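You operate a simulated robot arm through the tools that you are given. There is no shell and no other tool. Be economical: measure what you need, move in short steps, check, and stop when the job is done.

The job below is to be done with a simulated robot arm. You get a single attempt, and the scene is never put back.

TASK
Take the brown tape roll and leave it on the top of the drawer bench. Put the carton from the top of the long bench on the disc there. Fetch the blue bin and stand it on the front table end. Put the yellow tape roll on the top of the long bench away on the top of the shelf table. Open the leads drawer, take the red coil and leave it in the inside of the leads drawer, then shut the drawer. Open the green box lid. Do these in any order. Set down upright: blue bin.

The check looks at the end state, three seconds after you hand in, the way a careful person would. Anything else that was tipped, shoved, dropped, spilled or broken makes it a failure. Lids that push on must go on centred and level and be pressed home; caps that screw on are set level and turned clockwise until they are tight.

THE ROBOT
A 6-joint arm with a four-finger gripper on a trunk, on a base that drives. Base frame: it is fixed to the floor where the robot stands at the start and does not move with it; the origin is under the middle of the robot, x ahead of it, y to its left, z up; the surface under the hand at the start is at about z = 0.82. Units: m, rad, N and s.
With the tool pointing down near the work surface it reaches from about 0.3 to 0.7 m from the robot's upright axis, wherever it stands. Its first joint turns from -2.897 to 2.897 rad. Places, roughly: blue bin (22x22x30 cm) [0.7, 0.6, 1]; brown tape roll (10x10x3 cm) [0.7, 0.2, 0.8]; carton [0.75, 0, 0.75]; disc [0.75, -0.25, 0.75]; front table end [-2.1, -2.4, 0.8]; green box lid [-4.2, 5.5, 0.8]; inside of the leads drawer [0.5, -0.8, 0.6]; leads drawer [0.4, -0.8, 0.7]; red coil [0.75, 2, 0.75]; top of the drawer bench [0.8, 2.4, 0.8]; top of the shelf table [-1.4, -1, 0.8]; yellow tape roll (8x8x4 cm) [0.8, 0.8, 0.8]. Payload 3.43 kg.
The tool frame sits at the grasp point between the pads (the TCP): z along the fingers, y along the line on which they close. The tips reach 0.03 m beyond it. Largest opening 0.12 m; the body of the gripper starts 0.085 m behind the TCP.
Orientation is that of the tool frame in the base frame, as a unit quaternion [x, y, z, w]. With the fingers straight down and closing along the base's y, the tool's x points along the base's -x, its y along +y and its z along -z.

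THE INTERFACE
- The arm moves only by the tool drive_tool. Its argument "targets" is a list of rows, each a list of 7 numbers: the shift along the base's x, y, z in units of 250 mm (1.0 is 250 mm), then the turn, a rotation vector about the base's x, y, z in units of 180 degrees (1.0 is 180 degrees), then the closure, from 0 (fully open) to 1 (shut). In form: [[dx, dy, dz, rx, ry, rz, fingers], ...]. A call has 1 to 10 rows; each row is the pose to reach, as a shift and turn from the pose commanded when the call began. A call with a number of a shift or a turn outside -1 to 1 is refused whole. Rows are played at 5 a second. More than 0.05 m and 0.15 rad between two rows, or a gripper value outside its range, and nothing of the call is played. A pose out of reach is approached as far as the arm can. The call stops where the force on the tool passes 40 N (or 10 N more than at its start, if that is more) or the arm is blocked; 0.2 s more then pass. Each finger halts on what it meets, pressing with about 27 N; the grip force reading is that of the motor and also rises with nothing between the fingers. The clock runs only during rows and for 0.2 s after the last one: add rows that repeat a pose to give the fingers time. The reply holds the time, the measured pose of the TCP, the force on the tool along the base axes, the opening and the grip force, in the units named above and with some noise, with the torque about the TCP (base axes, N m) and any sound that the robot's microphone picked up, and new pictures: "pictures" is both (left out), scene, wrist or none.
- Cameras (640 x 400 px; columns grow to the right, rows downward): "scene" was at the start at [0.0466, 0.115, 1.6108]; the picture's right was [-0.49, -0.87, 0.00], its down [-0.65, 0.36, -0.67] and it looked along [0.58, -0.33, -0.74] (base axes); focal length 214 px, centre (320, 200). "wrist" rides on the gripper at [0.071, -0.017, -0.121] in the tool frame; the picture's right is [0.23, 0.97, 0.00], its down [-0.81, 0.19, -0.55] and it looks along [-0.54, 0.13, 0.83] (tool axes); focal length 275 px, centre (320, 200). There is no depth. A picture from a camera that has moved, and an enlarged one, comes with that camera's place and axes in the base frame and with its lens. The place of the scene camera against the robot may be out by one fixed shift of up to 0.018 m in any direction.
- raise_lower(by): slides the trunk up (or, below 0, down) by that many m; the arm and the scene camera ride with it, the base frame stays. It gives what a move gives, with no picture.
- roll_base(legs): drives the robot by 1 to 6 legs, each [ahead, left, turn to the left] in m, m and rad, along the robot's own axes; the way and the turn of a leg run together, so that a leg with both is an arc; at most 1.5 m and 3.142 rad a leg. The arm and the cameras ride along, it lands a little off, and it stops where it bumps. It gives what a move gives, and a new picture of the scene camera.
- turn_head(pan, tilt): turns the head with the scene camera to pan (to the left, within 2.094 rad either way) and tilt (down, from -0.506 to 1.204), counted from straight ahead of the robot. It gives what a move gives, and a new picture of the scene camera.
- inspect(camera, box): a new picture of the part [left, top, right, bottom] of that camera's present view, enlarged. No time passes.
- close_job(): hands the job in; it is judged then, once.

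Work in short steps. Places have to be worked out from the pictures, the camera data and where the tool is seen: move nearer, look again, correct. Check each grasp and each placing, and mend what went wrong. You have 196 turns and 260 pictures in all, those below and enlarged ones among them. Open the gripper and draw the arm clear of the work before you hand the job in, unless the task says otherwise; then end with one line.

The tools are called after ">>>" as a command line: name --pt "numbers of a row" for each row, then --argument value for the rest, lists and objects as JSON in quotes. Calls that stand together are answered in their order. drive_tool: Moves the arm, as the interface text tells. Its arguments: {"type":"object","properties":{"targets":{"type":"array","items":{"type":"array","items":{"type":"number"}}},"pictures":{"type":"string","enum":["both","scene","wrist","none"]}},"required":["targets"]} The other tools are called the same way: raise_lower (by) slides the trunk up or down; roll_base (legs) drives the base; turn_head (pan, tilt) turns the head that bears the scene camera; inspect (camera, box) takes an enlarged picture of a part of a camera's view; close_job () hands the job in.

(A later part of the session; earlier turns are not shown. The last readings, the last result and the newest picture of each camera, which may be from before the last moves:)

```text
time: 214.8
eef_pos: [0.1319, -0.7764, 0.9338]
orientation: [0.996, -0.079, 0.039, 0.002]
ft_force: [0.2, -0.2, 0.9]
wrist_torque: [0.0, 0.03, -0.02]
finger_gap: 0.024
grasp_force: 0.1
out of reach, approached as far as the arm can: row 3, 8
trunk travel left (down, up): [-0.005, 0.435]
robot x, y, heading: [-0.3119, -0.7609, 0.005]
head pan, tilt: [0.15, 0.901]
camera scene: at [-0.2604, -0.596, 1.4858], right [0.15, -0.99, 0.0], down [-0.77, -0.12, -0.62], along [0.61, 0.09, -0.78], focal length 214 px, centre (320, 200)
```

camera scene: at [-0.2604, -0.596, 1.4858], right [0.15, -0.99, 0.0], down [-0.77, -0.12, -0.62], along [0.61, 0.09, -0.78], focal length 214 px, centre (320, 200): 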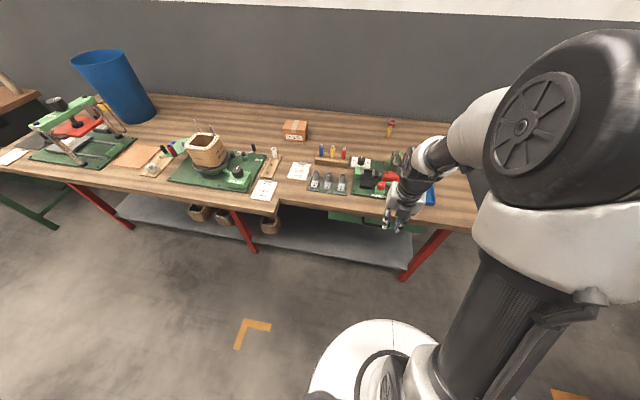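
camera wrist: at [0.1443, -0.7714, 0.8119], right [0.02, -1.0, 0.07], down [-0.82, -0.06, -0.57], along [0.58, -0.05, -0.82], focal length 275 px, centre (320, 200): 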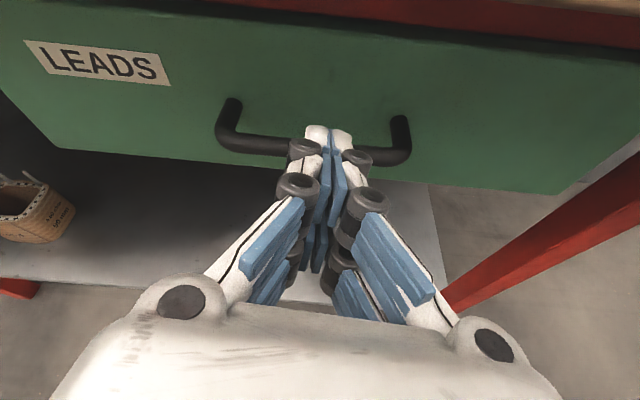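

>>> drive_tool --pt "0 0 0.05 0 0.025 0 0.5" --pt "0 0 0.1 0 0.025 -0.04 0.5" --pt "0 0 0.15 0 0.025 -0.085 0.5" --pt "0 0 0.2 0 0.025 -0.13 0.5" --pt "0 0 0.2 0 0.025 -0.175 0.5" --pt "0 0 0.2 0 0.025 -0.22 0.5" --pt "0 0 0.2 0 0.025 -0.265 0.5" --pt "0 0 0.2 0 0.025 -0.31 0.5" --pt "0 0 0.2 0 0.025 -0.355 0.5" --pt "0 0 0.2 0 0.025 -0.4 0.5" --pictures "none"

>>> raise_lower --by 0.35

>>> roll_base --legs '[[-0.05, 0, 0], [0, 1.25, 0]]'

>>> turn_head --pan 0.2 --tilt 0.7

```text
time: 217.0
eef_pos: [0.1319, -0.7765, 0.9832]
orientation: [0.76, -0.65, -0.004, 0.025]
ft_force: [-0.4, 0.7, 0.4]
wrist_torque: [-0.01, -0.01, 0.02]
finger_gap: 0.0601
grasp_force: 0.1
trunk travel left (down, up): [-0.005, 0.435]
robot x, y, heading: [-0.3163, -0.7615, 0.002]
head pan, tilt: [0.15, 0.901]
```

```text
time: 220.4
eef_pos: [0.132, -0.777, 1.3335]
orientation: [0.761, -0.648, -0.004, 0.027]
ft_force: [-0.8, 0.1, -0.5]
wrist_torque: [-0.01, -0.02, -0.03]
finger_gap: 0.0597
grasp_force: 0.0
trunk travel left (down, up): [-0.355, 0.085]
robot x, y, heading: [-0.3102, -0.7637, 0.002]
head pan, tilt: [0.15, 0.901]
```

```text
time: 227.2
eef_pos: [0.0831, 0.4739, 1.3343]
orientation: [0.758, -0.651, -0.004, 0.027]
ft_force: [0.3, 0.7, -0.2]
wrist_torque: [-0.01, 0.0, -0.01]
finger_gap: 0.0602
grasp_force: 0.0
trunk travel left (down, up): [-0.355, 0.085]
robot x, y, heading: [-0.3596, 0.4907, -0.005]
head pan, tilt: [0.15, 0.901]
camera scene: at [-0.3083, 0.6579, 1.8358], right [0.14, -0.99, 0.0], down [-0.78, -0.11, -0.62], along [0.61, 0.09, -0.78], focal length 214 px, centre (320, 200)
```

scene: 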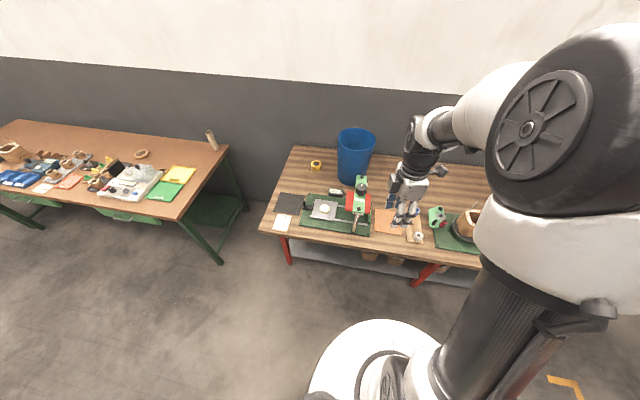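

```text
time: 228.0
eef_pos: [0.0845, 0.4742, 1.334]
orientation: [0.758, -0.651, -0.004, 0.026]
ft_force: [0.1, 0.4, -0.2]
wrist_torque: [0.04, 0.01, 0.02]
finger_gap: 0.0602
grasp_force: 0.1
trunk travel left (down, up): [-0.355, 0.085]
robot x, y, heading: [-0.364, 0.4931, -0.008]
head pan, tilt: [0.201, 0.7]
camera scene: at [-0.2996, 0.6632, 1.852], right [0.19, -0.98, 0.0], down [-0.63, -0.13, -0.76], along [0.75, 0.15, -0.64], focal length 214 px, centre (320, 200)
```

scene: 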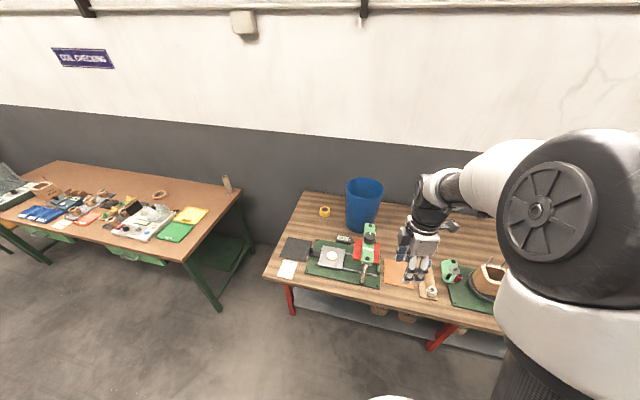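

Bin centre ≈ (0.72, 0.59), rim top ≈ 1.12. I true up the tool and drive in so the tool is before the near rim.

>>> drive_tool --pt "0 0 0 0.005 -0.007 -0.024 0.3" --pt "0 0 0 0.01 -0.014 -0.048 0.3" --pictures "none"

>>> roll_base --legs '[[0.36, 0.08, 0.006]]'

>>> drive_tool --pt "0.1 0 0 0 0 0 0.3" --pt "0.2 0 0 0 0 0 0.3" --pt "0.3 0 0 0 0 0 0.3" --pictures "wrist"

```text
time: 228.6
eef_pos: [0.0831, 0.4734, 1.3339]
orientation: [0.708, -0.707, 0.0, -0.001]
ft_force: [-0.9, 0.0, -0.5]
wrist_torque: [0.01, -0.02, -0.02]
finger_gap: 0.084
grasp_force: 0.1
trunk travel left (down, up): [-0.355, 0.085]
robot x, y, heading: [-0.3594, 0.493, -0.007]
head pan, tilt: [0.201, 0.7]
```

```text
time: 230.9
eef_pos: [0.4391, 0.5551, 1.3338]
orientation: [0.709, -0.706, 0.0, 0.0]
ft_force: [0.2, -0.1, -1.4]
wrist_torque: [-0.02, 0.05, -0.01]
finger_gap: 0.0836
grasp_force: 0.1
trunk travel left (down, up): [-0.355, 0.085]
robot x, y, heading: [-0.0079, 0.57, -0.003]
head pan, tilt: [0.201, 0.7]
camera scene: at [0.0557, 0.743, 1.852], right [0.2, -0.98, 0.0], down [-0.63, -0.13, -0.76], along [0.75, 0.15, -0.64], focal length 214 px, centre (320, 200)
```

scene: 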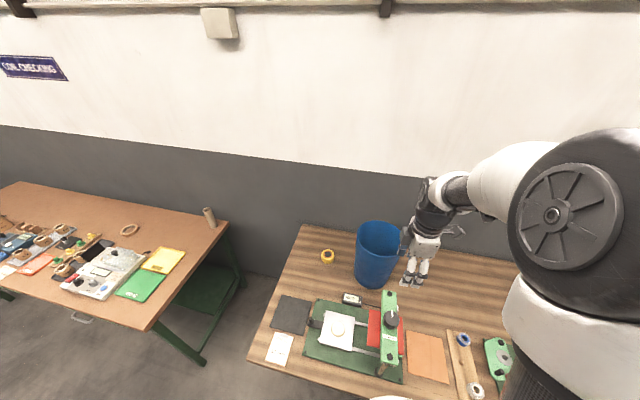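

```text
time: 231.7
eef_pos: [0.5147, 0.5541, 1.3333]
orientation: [0.709, -0.706, 0.0, -0.001]
ft_force: [0.6, -0.2, -0.5]
wrist_torque: [-0.01, 0.05, 0.0]
finger_gap: 0.084
grasp_force: 0.0
trunk travel left (down, up): [-0.355, 0.085]
robot x, y, heading: [-0.0056, 0.5727, 0.001]
head pan, tilt: [0.201, 0.7]
camera wrist: at [0.533, 0.4821, 1.4548], right [-0.97, -0.23, 0.0], down [-0.2, 0.81, 0.55], along [-0.13, 0.54, -0.83], focal length 275 px, centre (320, 200)
```

wrist: 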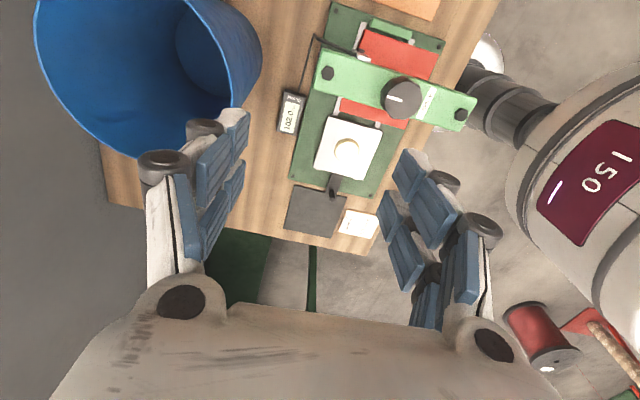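

Rim centre ≈ (0.702, 0.57), near rim at x≈0.588. I move above it and lower a bit to check.

>>> drive_tool --pt "0.1 0.02 0 0 0 0 0.3" --pt "0.2 0.04 0 0 0 0 0.3" --pt "0.3 0.064 -0.1 0 0 0 0.3" --pt "0.3 0.064 -0.25 0 0 0 0.3" --pt "0.3 0.064 -0.38 0 0 0 0.3" --pictures "both"

>>> inspect --camera "scene" --box '[320, 180, 480, 280]'

```text
time: 232.9
eef_pos: [0.5898, 0.5714, 1.2377]
orientation: [0.709, -0.706, 0.0, 0.0]
ft_force: [0.3, -0.2, -0.4]
wrist_torque: [-0.03, 0.04, -0.01]
finger_gap: 0.0839
grasp_force: 0.0
trunk travel left (down, up): [-0.355, 0.085]
robot x, y, heading: [-0.0069, 0.572, -0.005]
head pan, tilt: [0.201, 0.7]
camera scene: at [0.0566, 0.7429, 1.8519], right [0.2, -0.98, 0.0], down [-0.63, -0.13, -0.76], along [0.75, 0.15, -0.65], focal length 214 px, centre (320, 200)
camera wrist: at [0.6082, 0.4995, 1.3595], right [-0.97, -0.23, 0.0], down [-0.2, 0.81, 0.55], along [-0.13, 0.54, -0.83], focal length 275 px, centre (320, 200)
```

scene: 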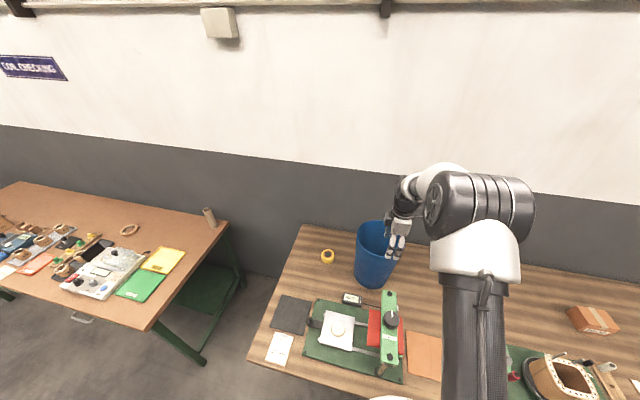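
wrist: 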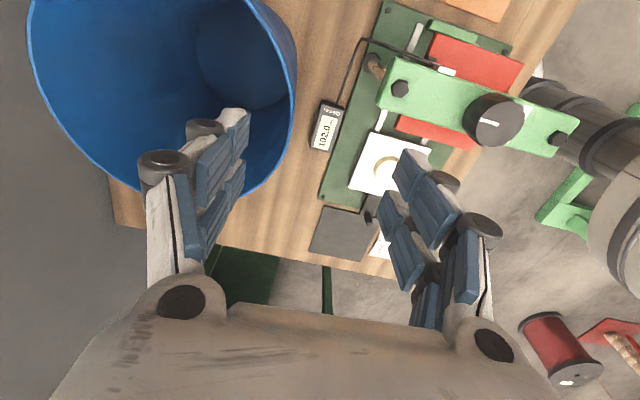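

```text
4.00 times, centred on (400, 230) of scene
camera zoom: at [0.0566, 0.7429, 1.8519], right [0.2, -0.98, 0.0], down [-0.63, -0.13, -0.76], along [0.75, 0.15, -0.65], focal length 858 px, centre (0, 80)
```

zoom: 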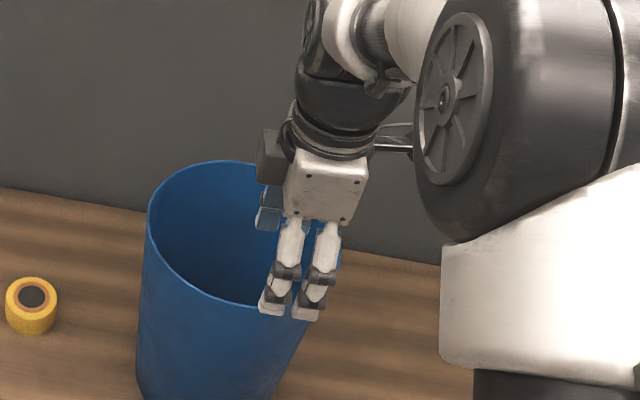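

Near rim at x≈0.616 for y=0.572. I shift and descend over the wall.

>>> drive_tool --pt "0.105 0.01 0 0 0 0 0.3" --pt "0.105 0.01 -0.15 0 0 0 0.3" --pt "0.105 0.01 -0.28 0 0 0 0.3" --pictures "wrist"

```text
time: 233.7
eef_pos: [0.6162, 0.5729, 1.1681]
orientation: [0.709, -0.705, 0.0, 0.0]
ft_force: [0.6, -0.3, 1.1]
wrist_torque: [-0.01, 0.04, 0.0]
finger_gap: 0.0838
grasp_force: 0.1
trunk travel left (down, up): [-0.355, 0.085]
robot x, y, heading: [-0.005, 0.571, -0.0]
head pan, tilt: [0.201, 0.7]
camera wrist: at [0.6339, 0.5012, 1.2901], right [-0.97, -0.23, 0.0], down [-0.2, 0.81, 0.55], along [-0.13, 0.54, -0.83], focal length 275 px, centre (320, 200)
```

wrist: 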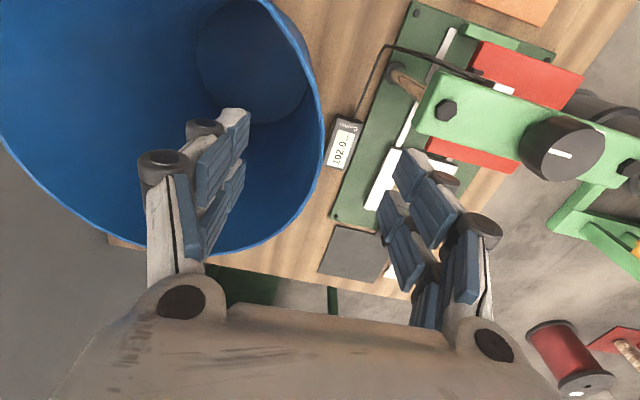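

The rim is centred between the fingers. I descend further and close.

>>> drive_tool --pt "0 0 -0.12 0 0 0 0.35" --pt "0 0 -0.24 0 0 0 0.4" --pt "0 0 -0.36 0 0 0 0.45" --pictures "wrist"

```text
time: 234.5
eef_pos: [0.6165, 0.5726, 1.0779]
orientation: [0.709, -0.705, 0.0, -0.001]
ft_force: [1.0, 0.1, 0.4]
wrist_torque: [0.03, 0.06, 0.0]
finger_gap: 0.0661
grasp_force: 0.1
trunk travel left (down, up): [-0.355, 0.085]
robot x, y, heading: [-0.0072, 0.5685, -0.0]
head pan, tilt: [0.201, 0.7]
camera wrist: at [0.6337, 0.5015, 1.1999], right [-0.97, -0.23, 0.0], down [-0.2, 0.81, 0.55], along [-0.13, 0.54, -0.83], focal length 275 px, centre (320, 200)
```

wrist: 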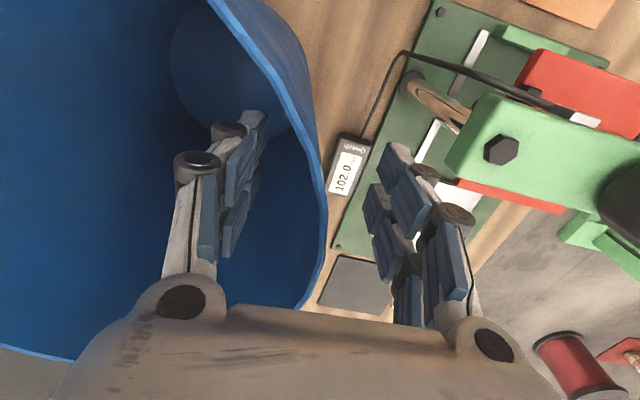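

>>> drive_tool --pt "0 0 0 0 0 0 0.7" --pt "0 0 0 0 0 0 1" --pt "0 0 0 0 0 0 1" --pt "0 0 0 0 0 0 1" --pt "0 0 0 0 0 0 1" --pt "0 0 0 0 0 0 1" --pictures "wrist"

```text
time: 235.9
eef_pos: [0.6143, 0.573, 1.0805]
orientation: [0.709, -0.705, 0.001, -0.002]
ft_force: [2.3, 3.0, 5.2]
wrist_torque: [-0.41, -1.44, 0.49]
finger_gap: 0.0155
grasp_force: 26.6
trunk travel left (down, up): [-0.355, 0.085]
robot x, y, heading: [-0.0036, 0.5721, 0.0]
head pan, tilt: [0.201, 0.7]
camera wrist: at [0.6331, 0.5018, 1.2017], right [-0.97, -0.24, 0.0], down [-0.2, 0.81, 0.55], along [-0.13, 0.54, -0.83], focal length 275 px, centre (320, 200)
```

wrist: 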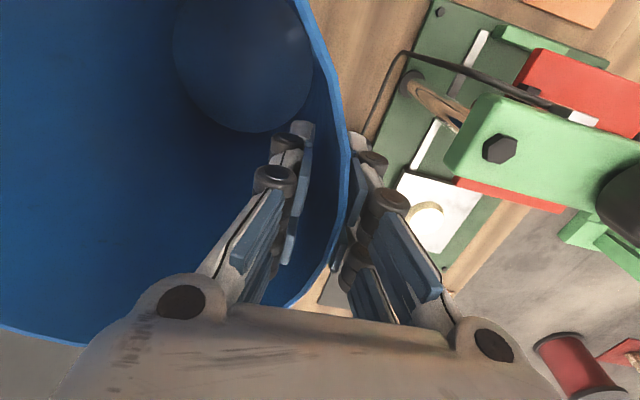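

Wall gripped (gap 1.5 cm incl. curvature). I lift 4 cm slowly and check.

>>> drive_tool --pt "0 0 0.04 0 0 0 1" --pt "0 0 0.08 0 0 0 1" --pt "0 0 0.12 0 0 0 1" --pt "0 0 0.16 0 0 0 1" --pictures "both"

>>> inspect --camera "scene" --box '[300, 180, 460, 280]'

```text
time: 236.9
eef_pos: [0.614, 0.5726, 1.1184]
orientation: [0.709, -0.705, -0.001, 0.002]
ft_force: [1.4, 0.7, -8.3]
wrist_torque: [0.0, 0.76, 0.05]
finger_gap: 0.0138
grasp_force: 27.2
trunk travel left (down, up): [-0.355, 0.085]
robot x, y, heading: [-0.0058, 0.5748, -0.002]
head pan, tilt: [0.201, 0.7]
camera scene: at [0.0559, 0.7429, 1.8519], right [0.2, -0.98, 0.0], down [-0.63, -0.13, -0.76], along [0.75, 0.15, -0.64], focal length 214 px, centre (320, 200)
camera wrist: at [0.6327, 0.5012, 1.2396], right [-0.97, -0.23, 0.0], down [-0.19, 0.81, 0.55], along [-0.13, 0.54, -0.83], focal length 275 px, centre (320, 200)
```

scene: 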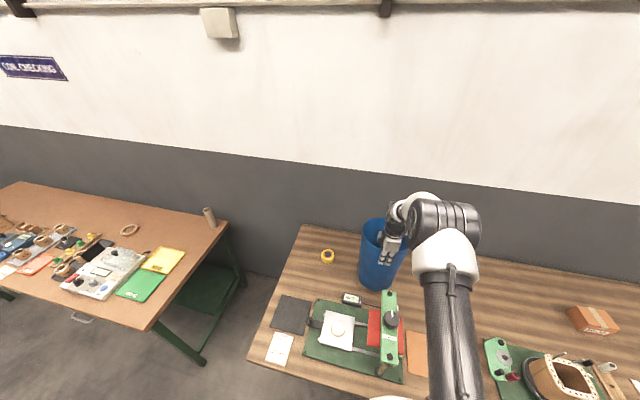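
wrist: 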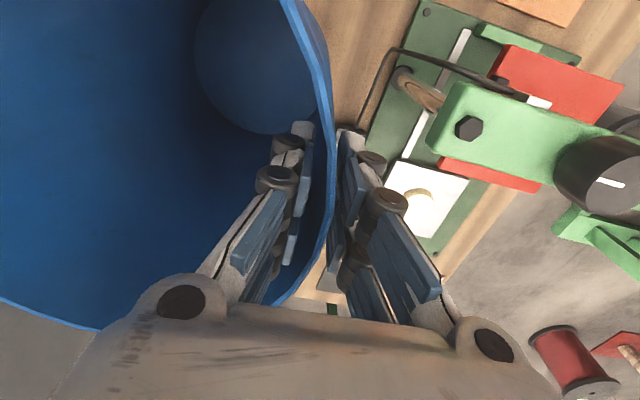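

```text
4.00 times, centred on (380, 230) of scene
camera zoom: at [0.0559, 0.7429, 1.8519], right [0.2, -0.98, 0.0], down [-0.63, -0.13, -0.76], along [0.75, 0.15, -0.64], focal length 858 px, centre (80, 80)
```

zoom: 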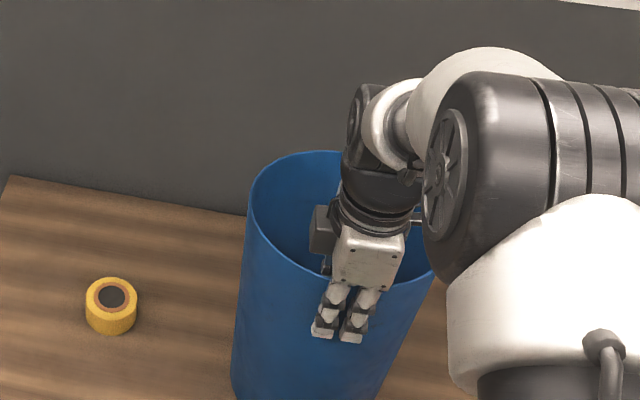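

Lifted: ~8.5 N, held fairly level. I raise it well clear and retract, then back away.

>>> drive_tool --pt "0 0 0.1 0 0 0 1" --pt "0 0 0.2 0 0 0 1" --pt "0 0 0.3 0 0 0 1" --pt "0 0 0.4 0 0 0 1" --pt "0 0 0.5 0 0 0 1" --pt "0 0 0.6 0 0 0 1" --pt "-0.05 0 0.7 0 0 0 1" --pt "-0.1 0 0.8 0 0 0 1" --pictures "wrist"

>>> roll_base --legs '[[-0.36, 0, 0]]'

```text
time: 238.7
eef_pos: [0.5892, 0.5731, 1.319]
orientation: [0.709, -0.705, 0.0, 0.001]
ft_force: [-0.6, 0.0, -8.3]
wrist_torque: [0.04, 0.84, -0.03]
finger_gap: 0.0137
grasp_force: 26.6
trunk travel left (down, up): [-0.355, 0.085]
robot x, y, heading: [-0.0078, 0.5728, -0.005]
head pan, tilt: [0.201, 0.7]
camera wrist: at [0.608, 0.5013, 1.4404], right [-0.97, -0.23, 0.0], down [-0.19, 0.81, 0.55], along [-0.13, 0.54, -0.83], focal length 275 px, centre (320, 200)
```

wrist: 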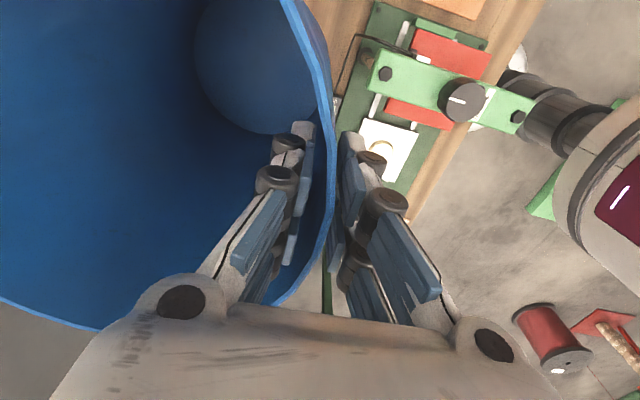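

```text
time: 241.0
eef_pos: [0.2287, 0.574, 1.3209]
orientation: [0.709, -0.705, 0.002, -0.002]
ft_force: [-6.7, 2.3, 20.0]
wrist_torque: [-0.28, -1.24, 0.15]
finger_gap: 0.0279
grasp_force: 27.7
trunk travel left (down, up): [-0.355, 0.085]
robot x, y, heading: [-0.363, 0.5737, 0.002]
head pan, tilt: [0.201, 0.7]
camera scene: at [-0.3088, 0.7441, 1.8523], right [0.2, -0.98, 0.0], down [-0.63, -0.13, -0.77], along [0.75, 0.15, -0.64], focal length 214 px, centre (320, 200)
```

scene: 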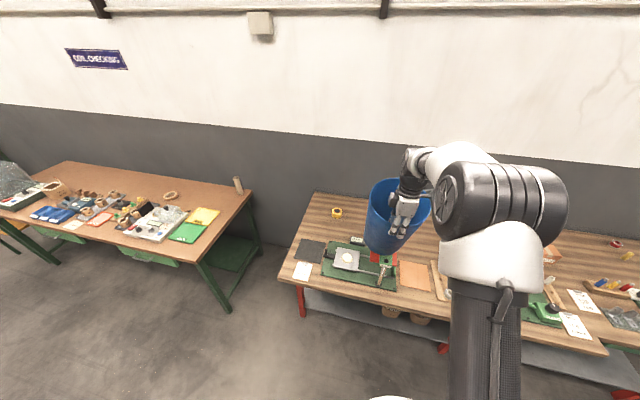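

The bin touched the press while backing (force +20 N). I zoom in to see the situation.

>>> inspect --camera "scene" --box '[300, 170, 460, 300]'

>>> inspect --camera "wrist" --box '[0, 0, 640, 400]'

```text
3.08 times, centred on (380, 235) of scene
camera zoom: at [-0.3088, 0.7441, 1.8523], right [0.2, -0.98, 0.0], down [-0.63, -0.13, -0.77], along [0.75, 0.15, -0.64], focal length 660 px, centre (135, 92)
```

zoom: 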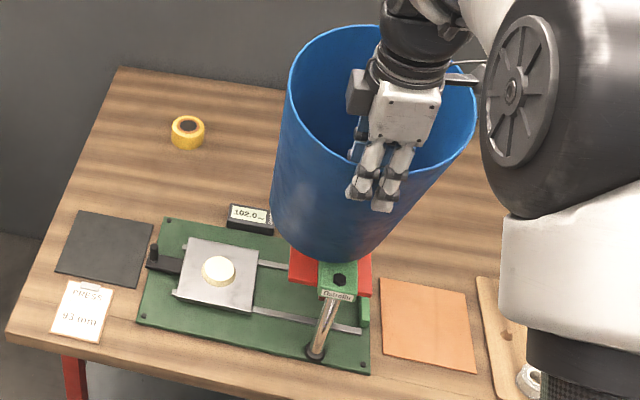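

```text
1.00 times, centred on (320, 200) of wrist (not enlarged: the box is as wide or as high as the picture)
camera zoom: at [0.2461, 0.5032, 1.4435], right [-0.97, -0.24, 0.0], down [-0.2, 0.81, 0.55], along [-0.13, 0.54, -0.83], focal length 275 px, centre (320, 200)
```

zoom: 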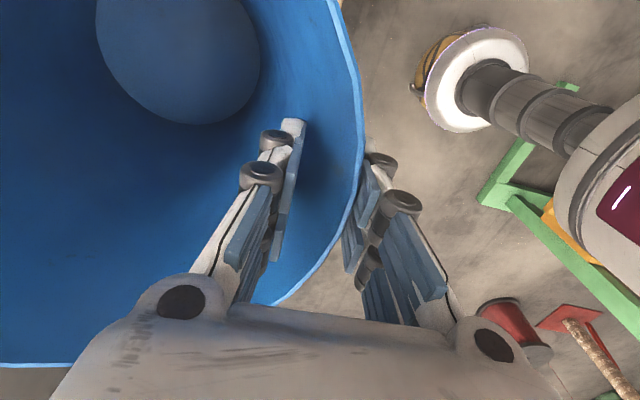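

The bin is riding on the press knob. I lift straight up to free it.

>>> raise_lower --by 0.08

>>> drive_tool --pt "0 0 0.1 0 0 0 1" --pt "0 0 0.2 0 0 0 1" --pt "0 0 0.3 0 0 0 1" --pictures "both"

```text
time: 242.2
eef_pos: [0.2311, 0.5737, 1.3984]
orientation: [0.709, -0.705, 0.0, 0.0]
ft_force: [0.5, 0.0, -8.6]
wrist_torque: [0.04, 0.78, -0.02]
finger_gap: 0.013
grasp_force: 26.8
trunk travel left (down, up): [-0.435, 0.005]
robot x, y, heading: [-0.3655, 0.5746, -0.009]
head pan, tilt: [0.201, 0.7]
```

```text
time: 243.0
eef_pos: [0.2317, 0.5738, 1.4754]
orientation: [0.709, -0.705, 0.001, -0.001]
ft_force: [-0.2, -0.7, -9.6]
wrist_torque: [0.06, 0.82, 0.0]
finger_gap: 0.0131
grasp_force: 26.9
trunk travel left (down, up): [-0.435, 0.005]
robot x, y, heading: [-0.365, 0.5742, -0.002]
head pan, tilt: [0.201, 0.7]
camera scene: at [-0.3045, 0.7436, 1.932], right [0.2, -0.98, 0.0], down [-0.63, -0.13, -0.76], along [0.75, 0.15, -0.64], focal length 214 px, centre (320, 200)
camera wrist: at [0.2493, 0.503, 1.5968], right [-0.97, -0.24, 0.0], down [-0.2, 0.81, 0.55], along [-0.13, 0.54, -0.83], focal length 275 px, centre (320, 200)
```

scene: 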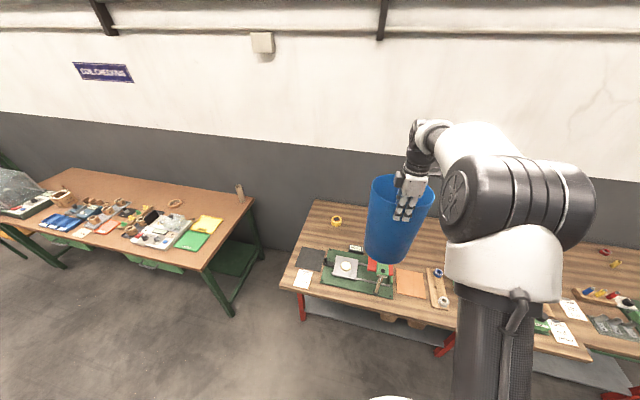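
wrist: 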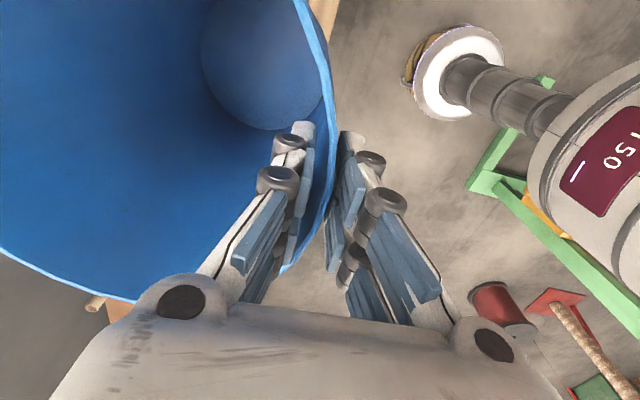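

Free again and held as before. I back a little, turn right to face along the aisle, and look ahead.

>>> roll_base --legs '[[-0.1, 0, 0], [0, 0, -1.57]]'

>>> turn_head --pan -0.35 --tilt 0.45

>>> turn_head --pan 1.3 --tilt 0.7

```text
time: 247.9
eef_pos: [-0.4544, -0.0256, 1.4752]
orientation: [-0.011, 1.0, -0.001, 0.0]
ft_force: [-0.1, 0.5, -9.4]
wrist_torque: [0.76, -0.06, 0.03]
finger_gap: 0.0128
grasp_force: 26.8
trunk travel left (down, up): [-0.435, 0.005]
robot x, y, heading: [-0.4642, 0.5727, -1.551]
head pan, tilt: [0.201, 0.7]
camera scene: at [-0.3099, 0.5249, 1.9319], right [-0.98, -0.21, 0.0], down [-0.14, 0.63, -0.76], along [0.16, -0.75, -0.64], focal length 214 px, centre (320, 200)
```

scene: 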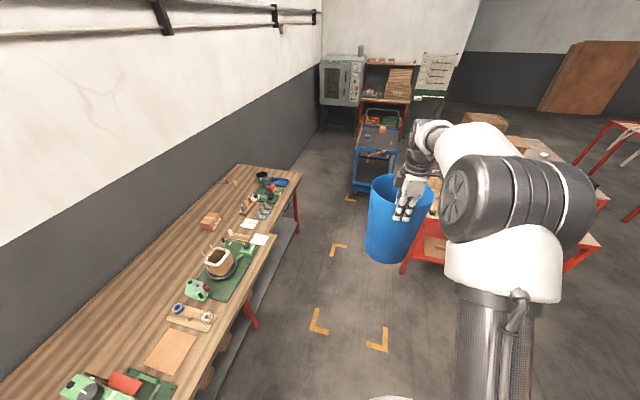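

```text
time: 248.9
eef_pos: [-0.4538, -0.025, 1.4731]
orientation: [-0.011, 1.0, -0.001, 0.0]
ft_force: [0.2, -0.5, -9.8]
wrist_torque: [0.73, 0.02, -0.01]
finger_gap: 0.0127
grasp_force: 26.8
trunk travel left (down, up): [-0.435, 0.005]
robot x, y, heading: [-0.4674, 0.5693, -1.558]
head pan, tilt: [-0.351, 0.45]
camera scene: at [-0.3581, 0.521, 1.9541], right [-0.94, 0.33, 0.0], down [0.14, 0.41, -0.9], along [-0.3, -0.85, -0.44], focal length 214 px, centre (320, 200)
```

scene: 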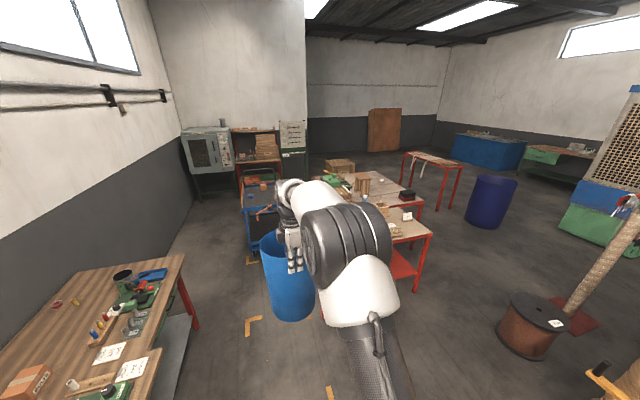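

```text
time: 250.6
eef_pos: [-0.4546, -0.0249, 1.4735]
orientation: [-0.011, 1.0, 0.0, 0.0]
ft_force: [0.3, -0.4, -8.8]
wrist_torque: [0.8, -0.04, 0.01]
finger_gap: 0.0129
grasp_force: 27.2
trunk travel left (down, up): [-0.435, 0.005]
robot x, y, heading: [-0.4651, 0.5746, -1.552]
head pan, tilt: [1.3, 0.7]
camera scene: at [-0.2459, 0.5864, 1.932], right [-0.25, -0.97, 0.0], down [-0.62, 0.16, -0.76], along [0.74, -0.19, -0.64], focal length 214 px, centre (320, 200)
```

scene: 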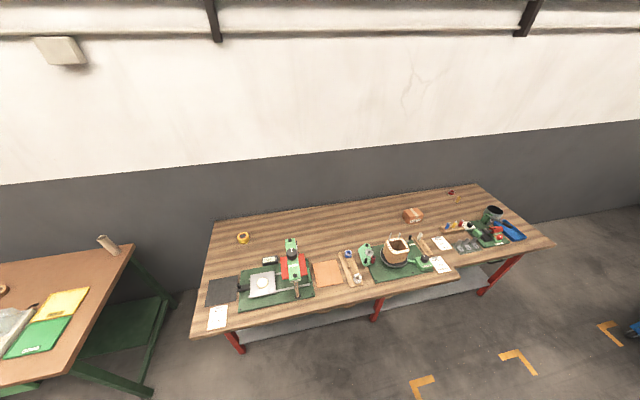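

I zoom on the press to see if it is intact.

>>> inspect --camera "scene" --box '[200, 220, 360, 320]'

```text
4.00 times, centred on (280, 270) of scene
camera zoom: at [-0.2459, 0.5864, 1.932], right [-0.25, -0.97, 0.0], down [-0.62, 0.16, -0.76], along [0.74, -0.19, -0.64], focal length 858 px, centre (480, -80)
```

zoom: 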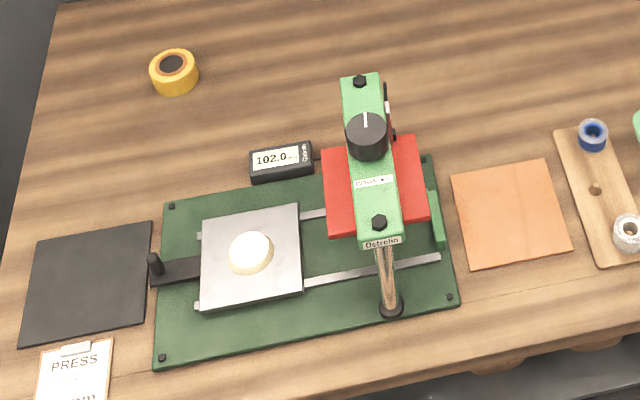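

The press is intact. I drive down the aisle a bit and turn to view the red tables with the camera on the free side.

>>> roll_base --legs '[[0.75, 0, 0], [0, 0, -1.3]]'

>>> turn_head --pan 0.7 --tilt 0.55

```text
time: 257.9
eef_pos: [-1.0258, -0.3482, 1.474]
orientation: [0.593, 0.805, 0.0, -0.001]
ft_force: [1.0, -0.1, -8.1]
wrist_torque: [0.18, -0.78, 0.0]
finger_gap: 0.0128
grasp_force: 26.8
trunk travel left (down, up): [-0.435, 0.005]
robot x, y, heading: [-0.459, -0.1716, -2.851]
head pan, tilt: [1.3, 0.7]
camera scene: at [-0.3964, -0.3745, 1.932], right [-1.0, -0.02, 0.0], down [-0.01, 0.64, -0.76], along [0.02, -0.76, -0.64], focal length 214 px, centre (320, 200)
```

scene: 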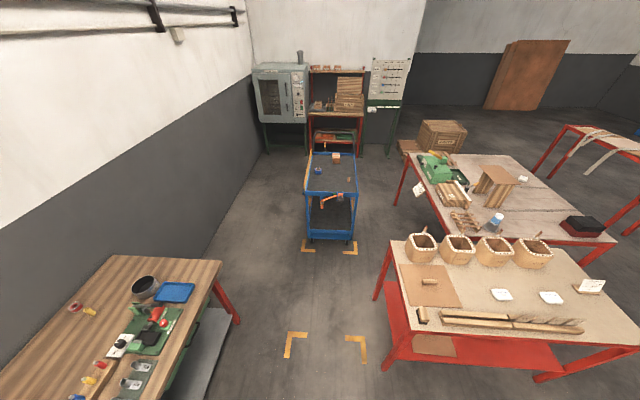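

```text
time: 258.9
eef_pos: [-1.0262, -0.3483, 1.4733]
orientation: [0.593, 0.805, 0.0, 0.0]
ft_force: [0.4, -0.6, -8.3]
wrist_torque: [0.18, -0.75, 0.02]
finger_gap: 0.0128
grasp_force: 27.5
trunk travel left (down, up): [-0.435, 0.005]
robot x, y, heading: [-0.4543, -0.1733, -2.852]
head pan, tilt: [0.7, 0.55]
camera scene: at [-0.4472, -0.3649, 1.9451], right [-0.84, 0.55, 0.0], down [0.29, 0.44, -0.85], along [-0.47, -0.71, -0.52], focal length 214 px, centre (320, 200)
```

scene: 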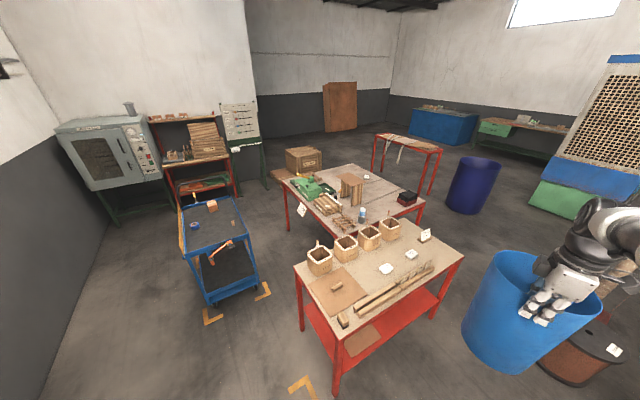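

Geometry: shelf table x −0.8…−1.9, y −0.75…−1.3; front table x −1.27…−2.4, y −1.36…−2.55, with its far end near (−2.1,−2.35) free. I face −y and travel sideways along y≈−0.2.

>>> roll_base --legs '[[0, 0, 1.28], [0, -1.4, 0]]'

>>> turn_head --pan 0.3 --tilt 0.6

>>> turn_head --pan -1.6 --tilt 0.6

```text
time: 269.0
eef_pos: [-1.8637, -0.7635, 1.4746]
orientation: [-0.002, 1.0, -0.001, 0.0]
ft_force: [0.6, 0.3, -9.8]
wrist_torque: [0.8, -0.03, 0.03]
finger_gap: 0.0123
grasp_force: 26.8
trunk travel left (down, up): [-0.435, 0.005]
robot x, y, heading: [-1.8639, -0.1625, -1.574]
head pan, tilt: [0.7, 0.55]
camera scene: at [-1.6678, -0.2027, 1.9451], right [-0.77, -0.64, 0.0], down [-0.33, 0.4, -0.85], along [0.55, -0.65, -0.52], focal length 214 px, centre (320, 200)
```

scene: 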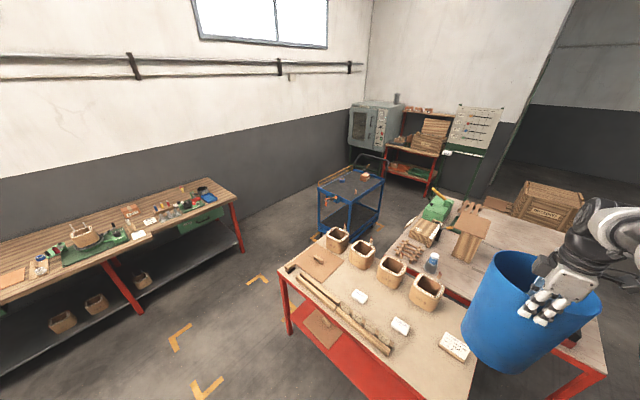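

```text
time: 269.9
eef_pos: [-1.863, -0.7634, 1.4737]
orientation: [-0.001, 1.0, 0.0, 0.0]
ft_force: [-0.1, 0.0, -8.7]
wrist_torque: [0.74, -0.03, 0.01]
finger_gap: 0.0125
grasp_force: 27.0
trunk travel left (down, up): [-0.435, 0.005]
robot x, y, heading: [-1.8643, -0.1661, -1.571]
head pan, tilt: [0.3, 0.6]
camera scene: at [-1.6992, -0.2183, 1.9405], right [-0.96, -0.29, 0.0], down [-0.17, 0.54, -0.82], along [0.24, -0.79, -0.57], focal length 214 px, centre (320, 200)
```

scene: 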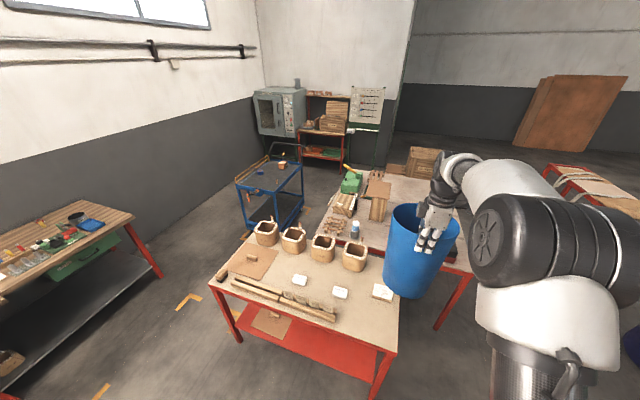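

```text
time: 271.8
eef_pos: [-1.8633, -0.7639, 1.4743]
orientation: [-0.002, 1.0, 0.0, 0.0]
ft_force: [-1.2, 0.7, -8.7]
wrist_torque: [0.78, -0.06, -0.03]
finger_gap: 0.0126
grasp_force: 26.8
trunk travel left (down, up): [-0.435, 0.005]
robot x, y, heading: [-1.8619, -0.1633, -1.576]
head pan, tilt: [-1.6, 0.6]
camera scene: at [-1.8136, -0.1309, 1.9406], right [0.03, 1.0, 0.0], down [0.56, -0.02, -0.83], along [-0.82, 0.03, -0.56], focal length 214 px, centre (320, 200)
```

scene: 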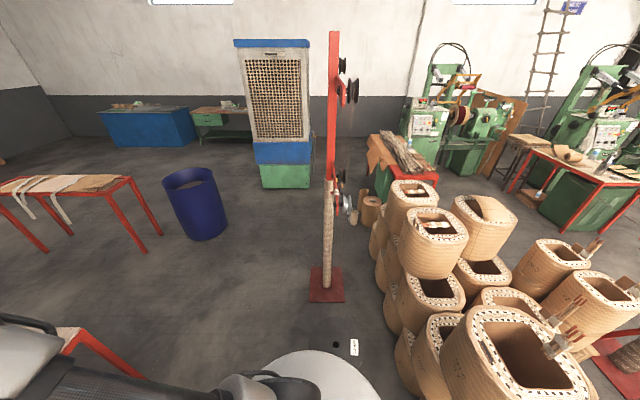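

Copper spool stands near (−2.4, 0), the shelf table corner at (−1.92,−0.72). I thread between them via (−2.12,−0.50), then (−2.75,−1.0), then to y≈−2.35.

>>> roll_base --legs '[[0.337, -0.258, 0], [0.5, -0.63, 0], [1.35, -0.03, 0]]'

>>> turn_head --pan 1.2 --tilt 0.8

```text
time: 284.6
eef_pos: [-2.8131, -2.9323, 1.4747]
orientation: [0.004, 1.0, 0.0, 0.001]
ft_force: [-0.3, 0.0, -10.1]
wrist_torque: [0.76, -0.02, -0.01]
finger_gap: 0.0125
grasp_force: 27.3
trunk travel left (down, up): [-0.435, 0.005]
robot x, y, heading: [-2.8052, -2.335, -1.59]
head pan, tilt: [-1.6, 0.6]
camera scene: at [-2.7555, -2.3015, 1.9406], right [0.05, 1.0, 0.0], down [0.56, -0.03, -0.83], along [-0.82, 0.04, -0.56], focal length 214 px, centre (320, 200)
```

scene: 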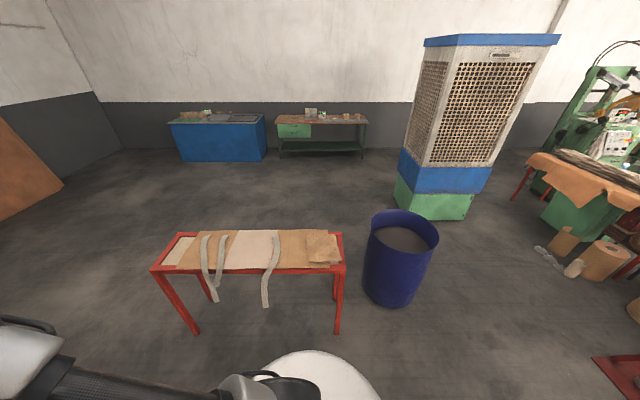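

```text
time: 287.1
eef_pos: [-2.8132, -2.9339, 1.4739]
orientation: [0.004, 1.0, 0.0, 0.0]
ft_force: [0.1, -0.2, -8.3]
wrist_torque: [0.76, -0.03, -0.04]
finger_gap: 0.0125
grasp_force: 27.3
trunk travel left (down, up): [-0.435, 0.005]
robot x, y, heading: [-2.8048, -2.339, -1.586]
head pan, tilt: [1.201, 0.799]
camera scene: at [-2.5925, -2.3361, 1.9237], right [-0.38, -0.93, 0.0], down [-0.66, 0.27, -0.7], along [0.65, -0.26, -0.72], focal length 214 px, centre (320, 200)
```

scene: 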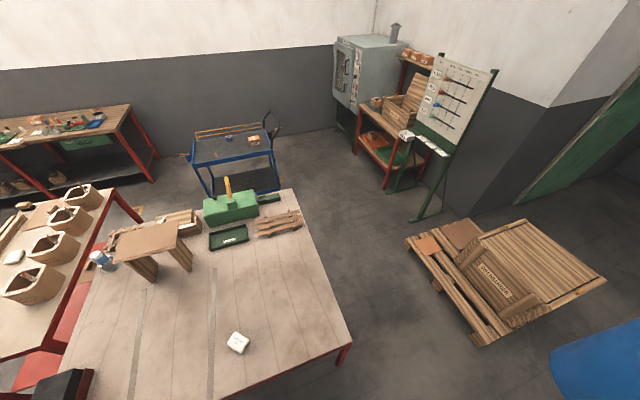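

The free end of the front table is right here. I turn to face +x; the bin will be over about (−2.09, −2.33).

>>> roll_base --legs '[[0, 0, 1.586]]'

>>> turn_head --pan 0.3 --tilt 0.9

```text
time: 291.3
eef_pos: [-2.2067, -2.3316, 1.4748]
orientation: [0.711, -0.703, 0.0, -0.001]
ft_force: [0.7, -0.1, -9.2]
wrist_torque: [0.02, 0.76, 0.0]
finger_gap: 0.0121
grasp_force: 26.7
trunk travel left (down, up): [-0.435, 0.005]
robot x, y, heading: [-2.8053, -2.337, 0.006]
head pan, tilt: [1.201, 0.799]
camera scene: at [-2.7982, -2.1068, 1.9237], right [0.93, -0.36, 0.0], down [-0.26, -0.67, -0.7], along [0.25, 0.65, -0.72], focal length 214 px, centre (320, 200)
```

scene: 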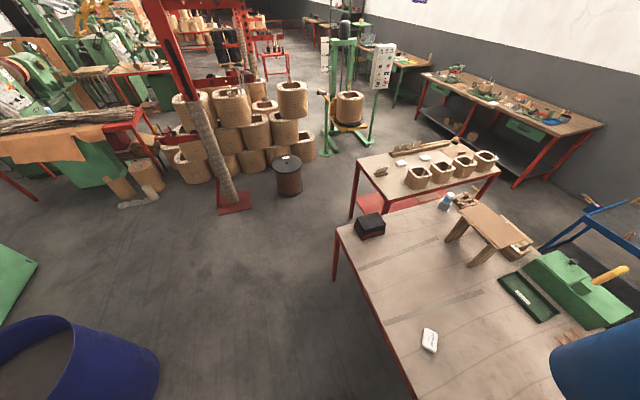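

```text
time: 292.5
eef_pos: [-2.2069, -2.3304, 1.4734]
orientation: [0.711, -0.703, 0.001, 0.0]
ft_force: [-0.3, -0.3, -8.9]
wrist_torque: [0.01, 0.79, -0.02]
finger_gap: 0.0123
grasp_force: 27.1
trunk travel left (down, up): [-0.435, 0.005]
robot x, y, heading: [-2.806, -2.3345, 0.01]
head pan, tilt: [0.3, 0.901]
camera scene: at [-2.755, -2.1593, 1.9158], right [0.3, -0.95, 0.0], down [-0.75, -0.24, -0.62], along [0.59, 0.19, -0.78], focal length 214 px, centre (320, 200)
```

scene: 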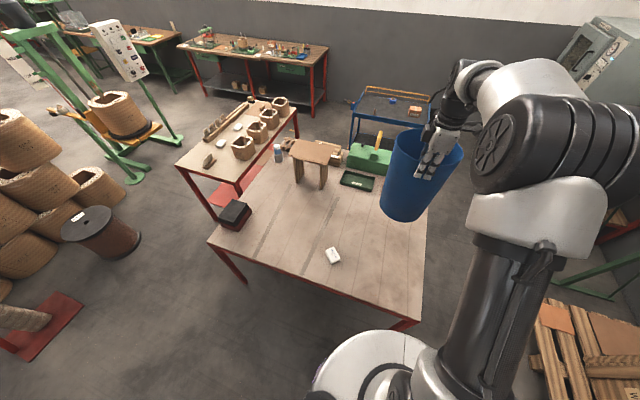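

The bin hangs above the free end. I lower the trunk 0.3 m, then check.

>>> raise_lower --by -0.3

>>> turn_head --pan 0.3 --tilt 0.85

>>> inspect --camera "scene" --box '[300, 120, 500, 245]'

```text
time: 295.5
eef_pos: [-2.2088, -2.3302, 1.174]
orientation: [0.712, -0.702, 0.0, 0.0]
ft_force: [-0.3, 0.5, -9.8]
wrist_torque: [0.05, 0.76, -0.01]
finger_gap: 0.0124
grasp_force: 27.2
trunk travel left (down, up): [-0.135, 0.305]
robot x, y, heading: [-2.8062, -2.3362, 0.003]
head pan, tilt: [0.3, 0.901]
```

```text
time: 296.2
eef_pos: [-2.2082, -2.3306, 1.1741]
orientation: [0.711, -0.703, 0.0, 0.0]
ft_force: [0.1, -0.5, -9.0]
wrist_torque: [0.05, 0.76, 0.01]
finger_gap: 0.0121
grasp_force: 27.4
trunk travel left (down, up): [-0.135, 0.305]
robot x, y, heading: [-2.8069, -2.3342, 0.007]
head pan, tilt: [0.3, 0.85]
camera scene: at [-2.7526, -2.1587, 1.6197], right [0.3, -0.95, 0.0], down [-0.72, -0.23, -0.66], along [0.63, 0.2, -0.75], focal length 214 px, centre (320, 200)
```

scene: 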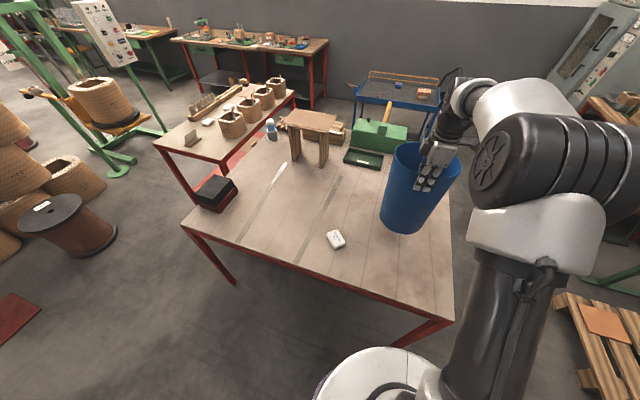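

```text
3.20 times, centred on (400, 182) of scene
camera zoom: at [-2.7526, -2.1587, 1.6197], right [0.3, -0.95, 0.0], down [-0.72, -0.23, -0.66], along [0.63, 0.2, -0.75], focal length 686 px, centre (64, 256)
```

zoom: 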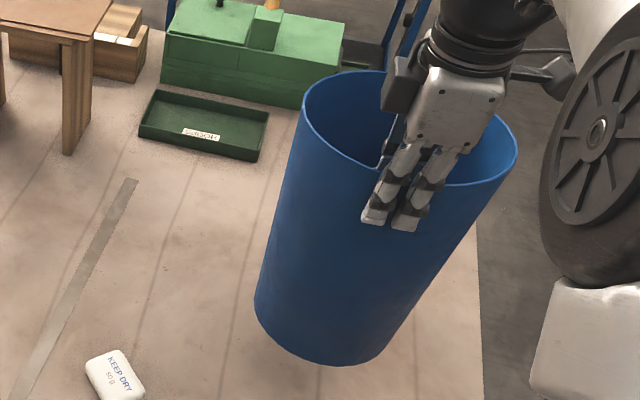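

The bin hangs vertical (consistent with vanishing point). I lower slowly to the surface.

>>> drive_tool --pt "0 0 -0.12 0 0 0 1" --pt "0 0 -0.24 0 0 0 1" --pt "0 0 -0.34 0 0 0 1" --pt "0 0 -0.4 0 0 0 1" --pt "0 0 -0.43 0 0 0 1" --pt "0 0 -0.445 0 0 0 1" --pictures "none"

```text
time: 297.6
eef_pos: [-2.2081, -2.3308, 1.0654]
orientation: [0.712, -0.702, 0.002, -0.002]
ft_force: [-4.0, 0.4, 8.5]
wrist_torque: [-0.14, -0.91, 0.1]
finger_gap: 0.012
grasp_force: 26.6
trunk travel left (down, up): [-0.135, 0.305]
robot x, y, heading: [-2.8034, -2.3378, 0.006]
head pan, tilt: [0.3, 0.85]
```

Set down (load reversed to +8.5 N). I open the fingers and check before rising.

>>> drive_tool --pt "0 0 0.01 0 0 0 0.85" --pt "0 0 0.01 0 0 0 0.6" --pt "0 0 0.01 0 0 0 0.5" --pt "0 0 0.01 0 0 0 0.5" --pt "0 0 0.01 0 0 0 0.5" --pictures "both"

```text
time: 298.8
eef_pos: [-2.2083, -2.3306, 1.0653]
orientation: [0.711, -0.703, 0.0, 0.0]
ft_force: [0.7, -0.4, 0.0]
wrist_torque: [0.01, 0.01, 0.03]
finger_gap: 0.06
grasp_force: 0.0
trunk travel left (down, up): [-0.135, 0.305]
robot x, y, heading: [-2.8052, -2.3345, -0.002]
head pan, tilt: [0.3, 0.85]
camera scene: at [-2.7537, -2.1587, 1.6197], right [0.3, -0.95, 0.0], down [-0.72, -0.23, -0.66], along [0.63, 0.2, -0.75], focal length 214 px, centre (320, 200)
camera wrist: at [-2.1896, -2.4015, 1.1876], right [-0.97, -0.24, 0.0], down [-0.2, 0.81, 0.55], along [-0.13, 0.54, -0.83], focal length 275 px, centre (320, 200)
```

scene: 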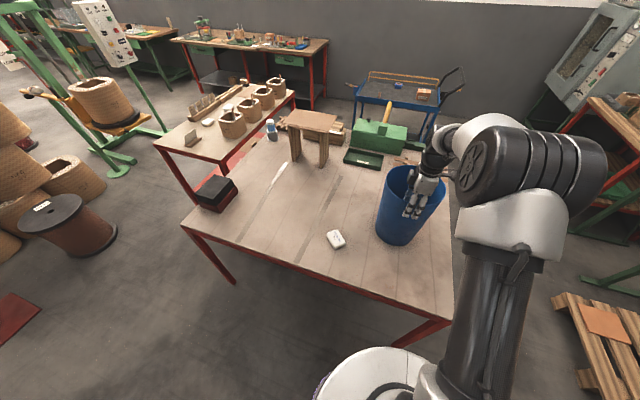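
wrist: 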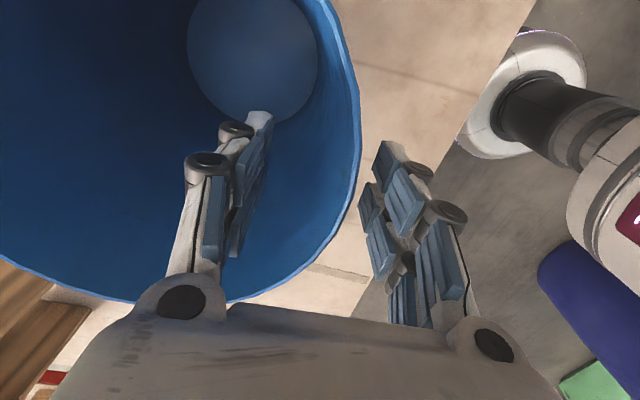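

Bin stands upright. I rise straight out.

>>> drive_tool --pt "0 0 0.1 0 0 0 0.45" --pt "0 0 0.25 0 0 0 0.45" --pt "0 0 0.4 0 0 0 0.45" --pt "0 0 0.55 0 0 0 0.45" --pt "0 0 0.7 0 0 0 0.45" --pictures "scene"

>>> inspect --camera "scene" --box '[300, 120, 500, 245]'

```text
time: 300.0
eef_pos: [-2.208, -2.3297, 1.2415]
orientation: [0.711, -0.703, -0.001, 0.0]
ft_force: [-0.6, 0.4, 0.1]
wrist_torque: [0.01, 0.0, 0.0]
finger_gap: 0.066
grasp_force: 0.0
trunk travel left (down, up): [-0.135, 0.305]
robot x, y, heading: [-2.8076, -2.3347, 0.003]
head pan, tilt: [0.3, 0.85]
camera scene: at [-2.7541, -2.1587, 1.6198], right [0.3, -0.95, 0.0], down [-0.72, -0.23, -0.66], along [0.63, 0.2, -0.75], focal length 214 px, centre (320, 200)
```

scene: 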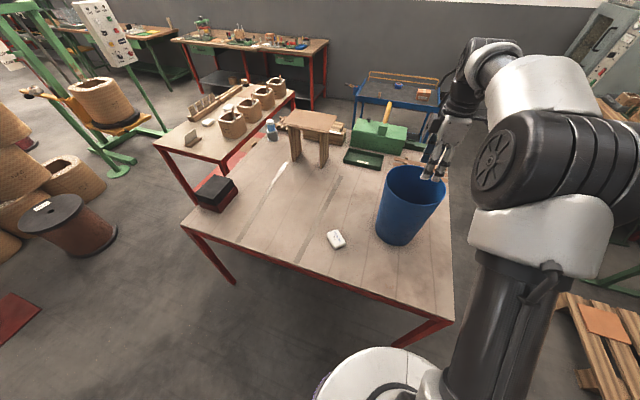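

```text
3.20 times, centred on (400, 182) of scene
camera zoom: at [-2.7541, -2.1587, 1.6198], right [0.3, -0.95, 0.0], down [-0.72, -0.23, -0.66], along [0.63, 0.2, -0.75], focal length 686 px, centre (64, 256)
```

zoom: 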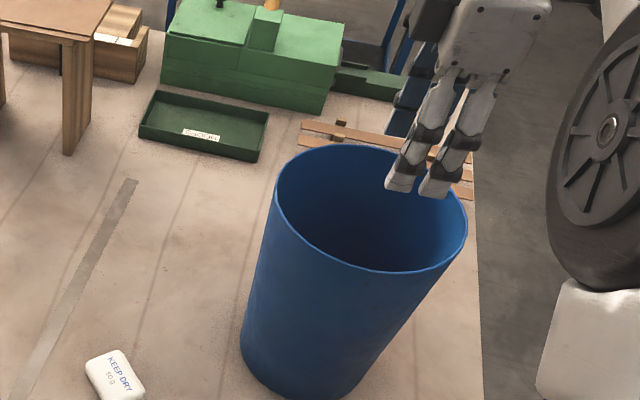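

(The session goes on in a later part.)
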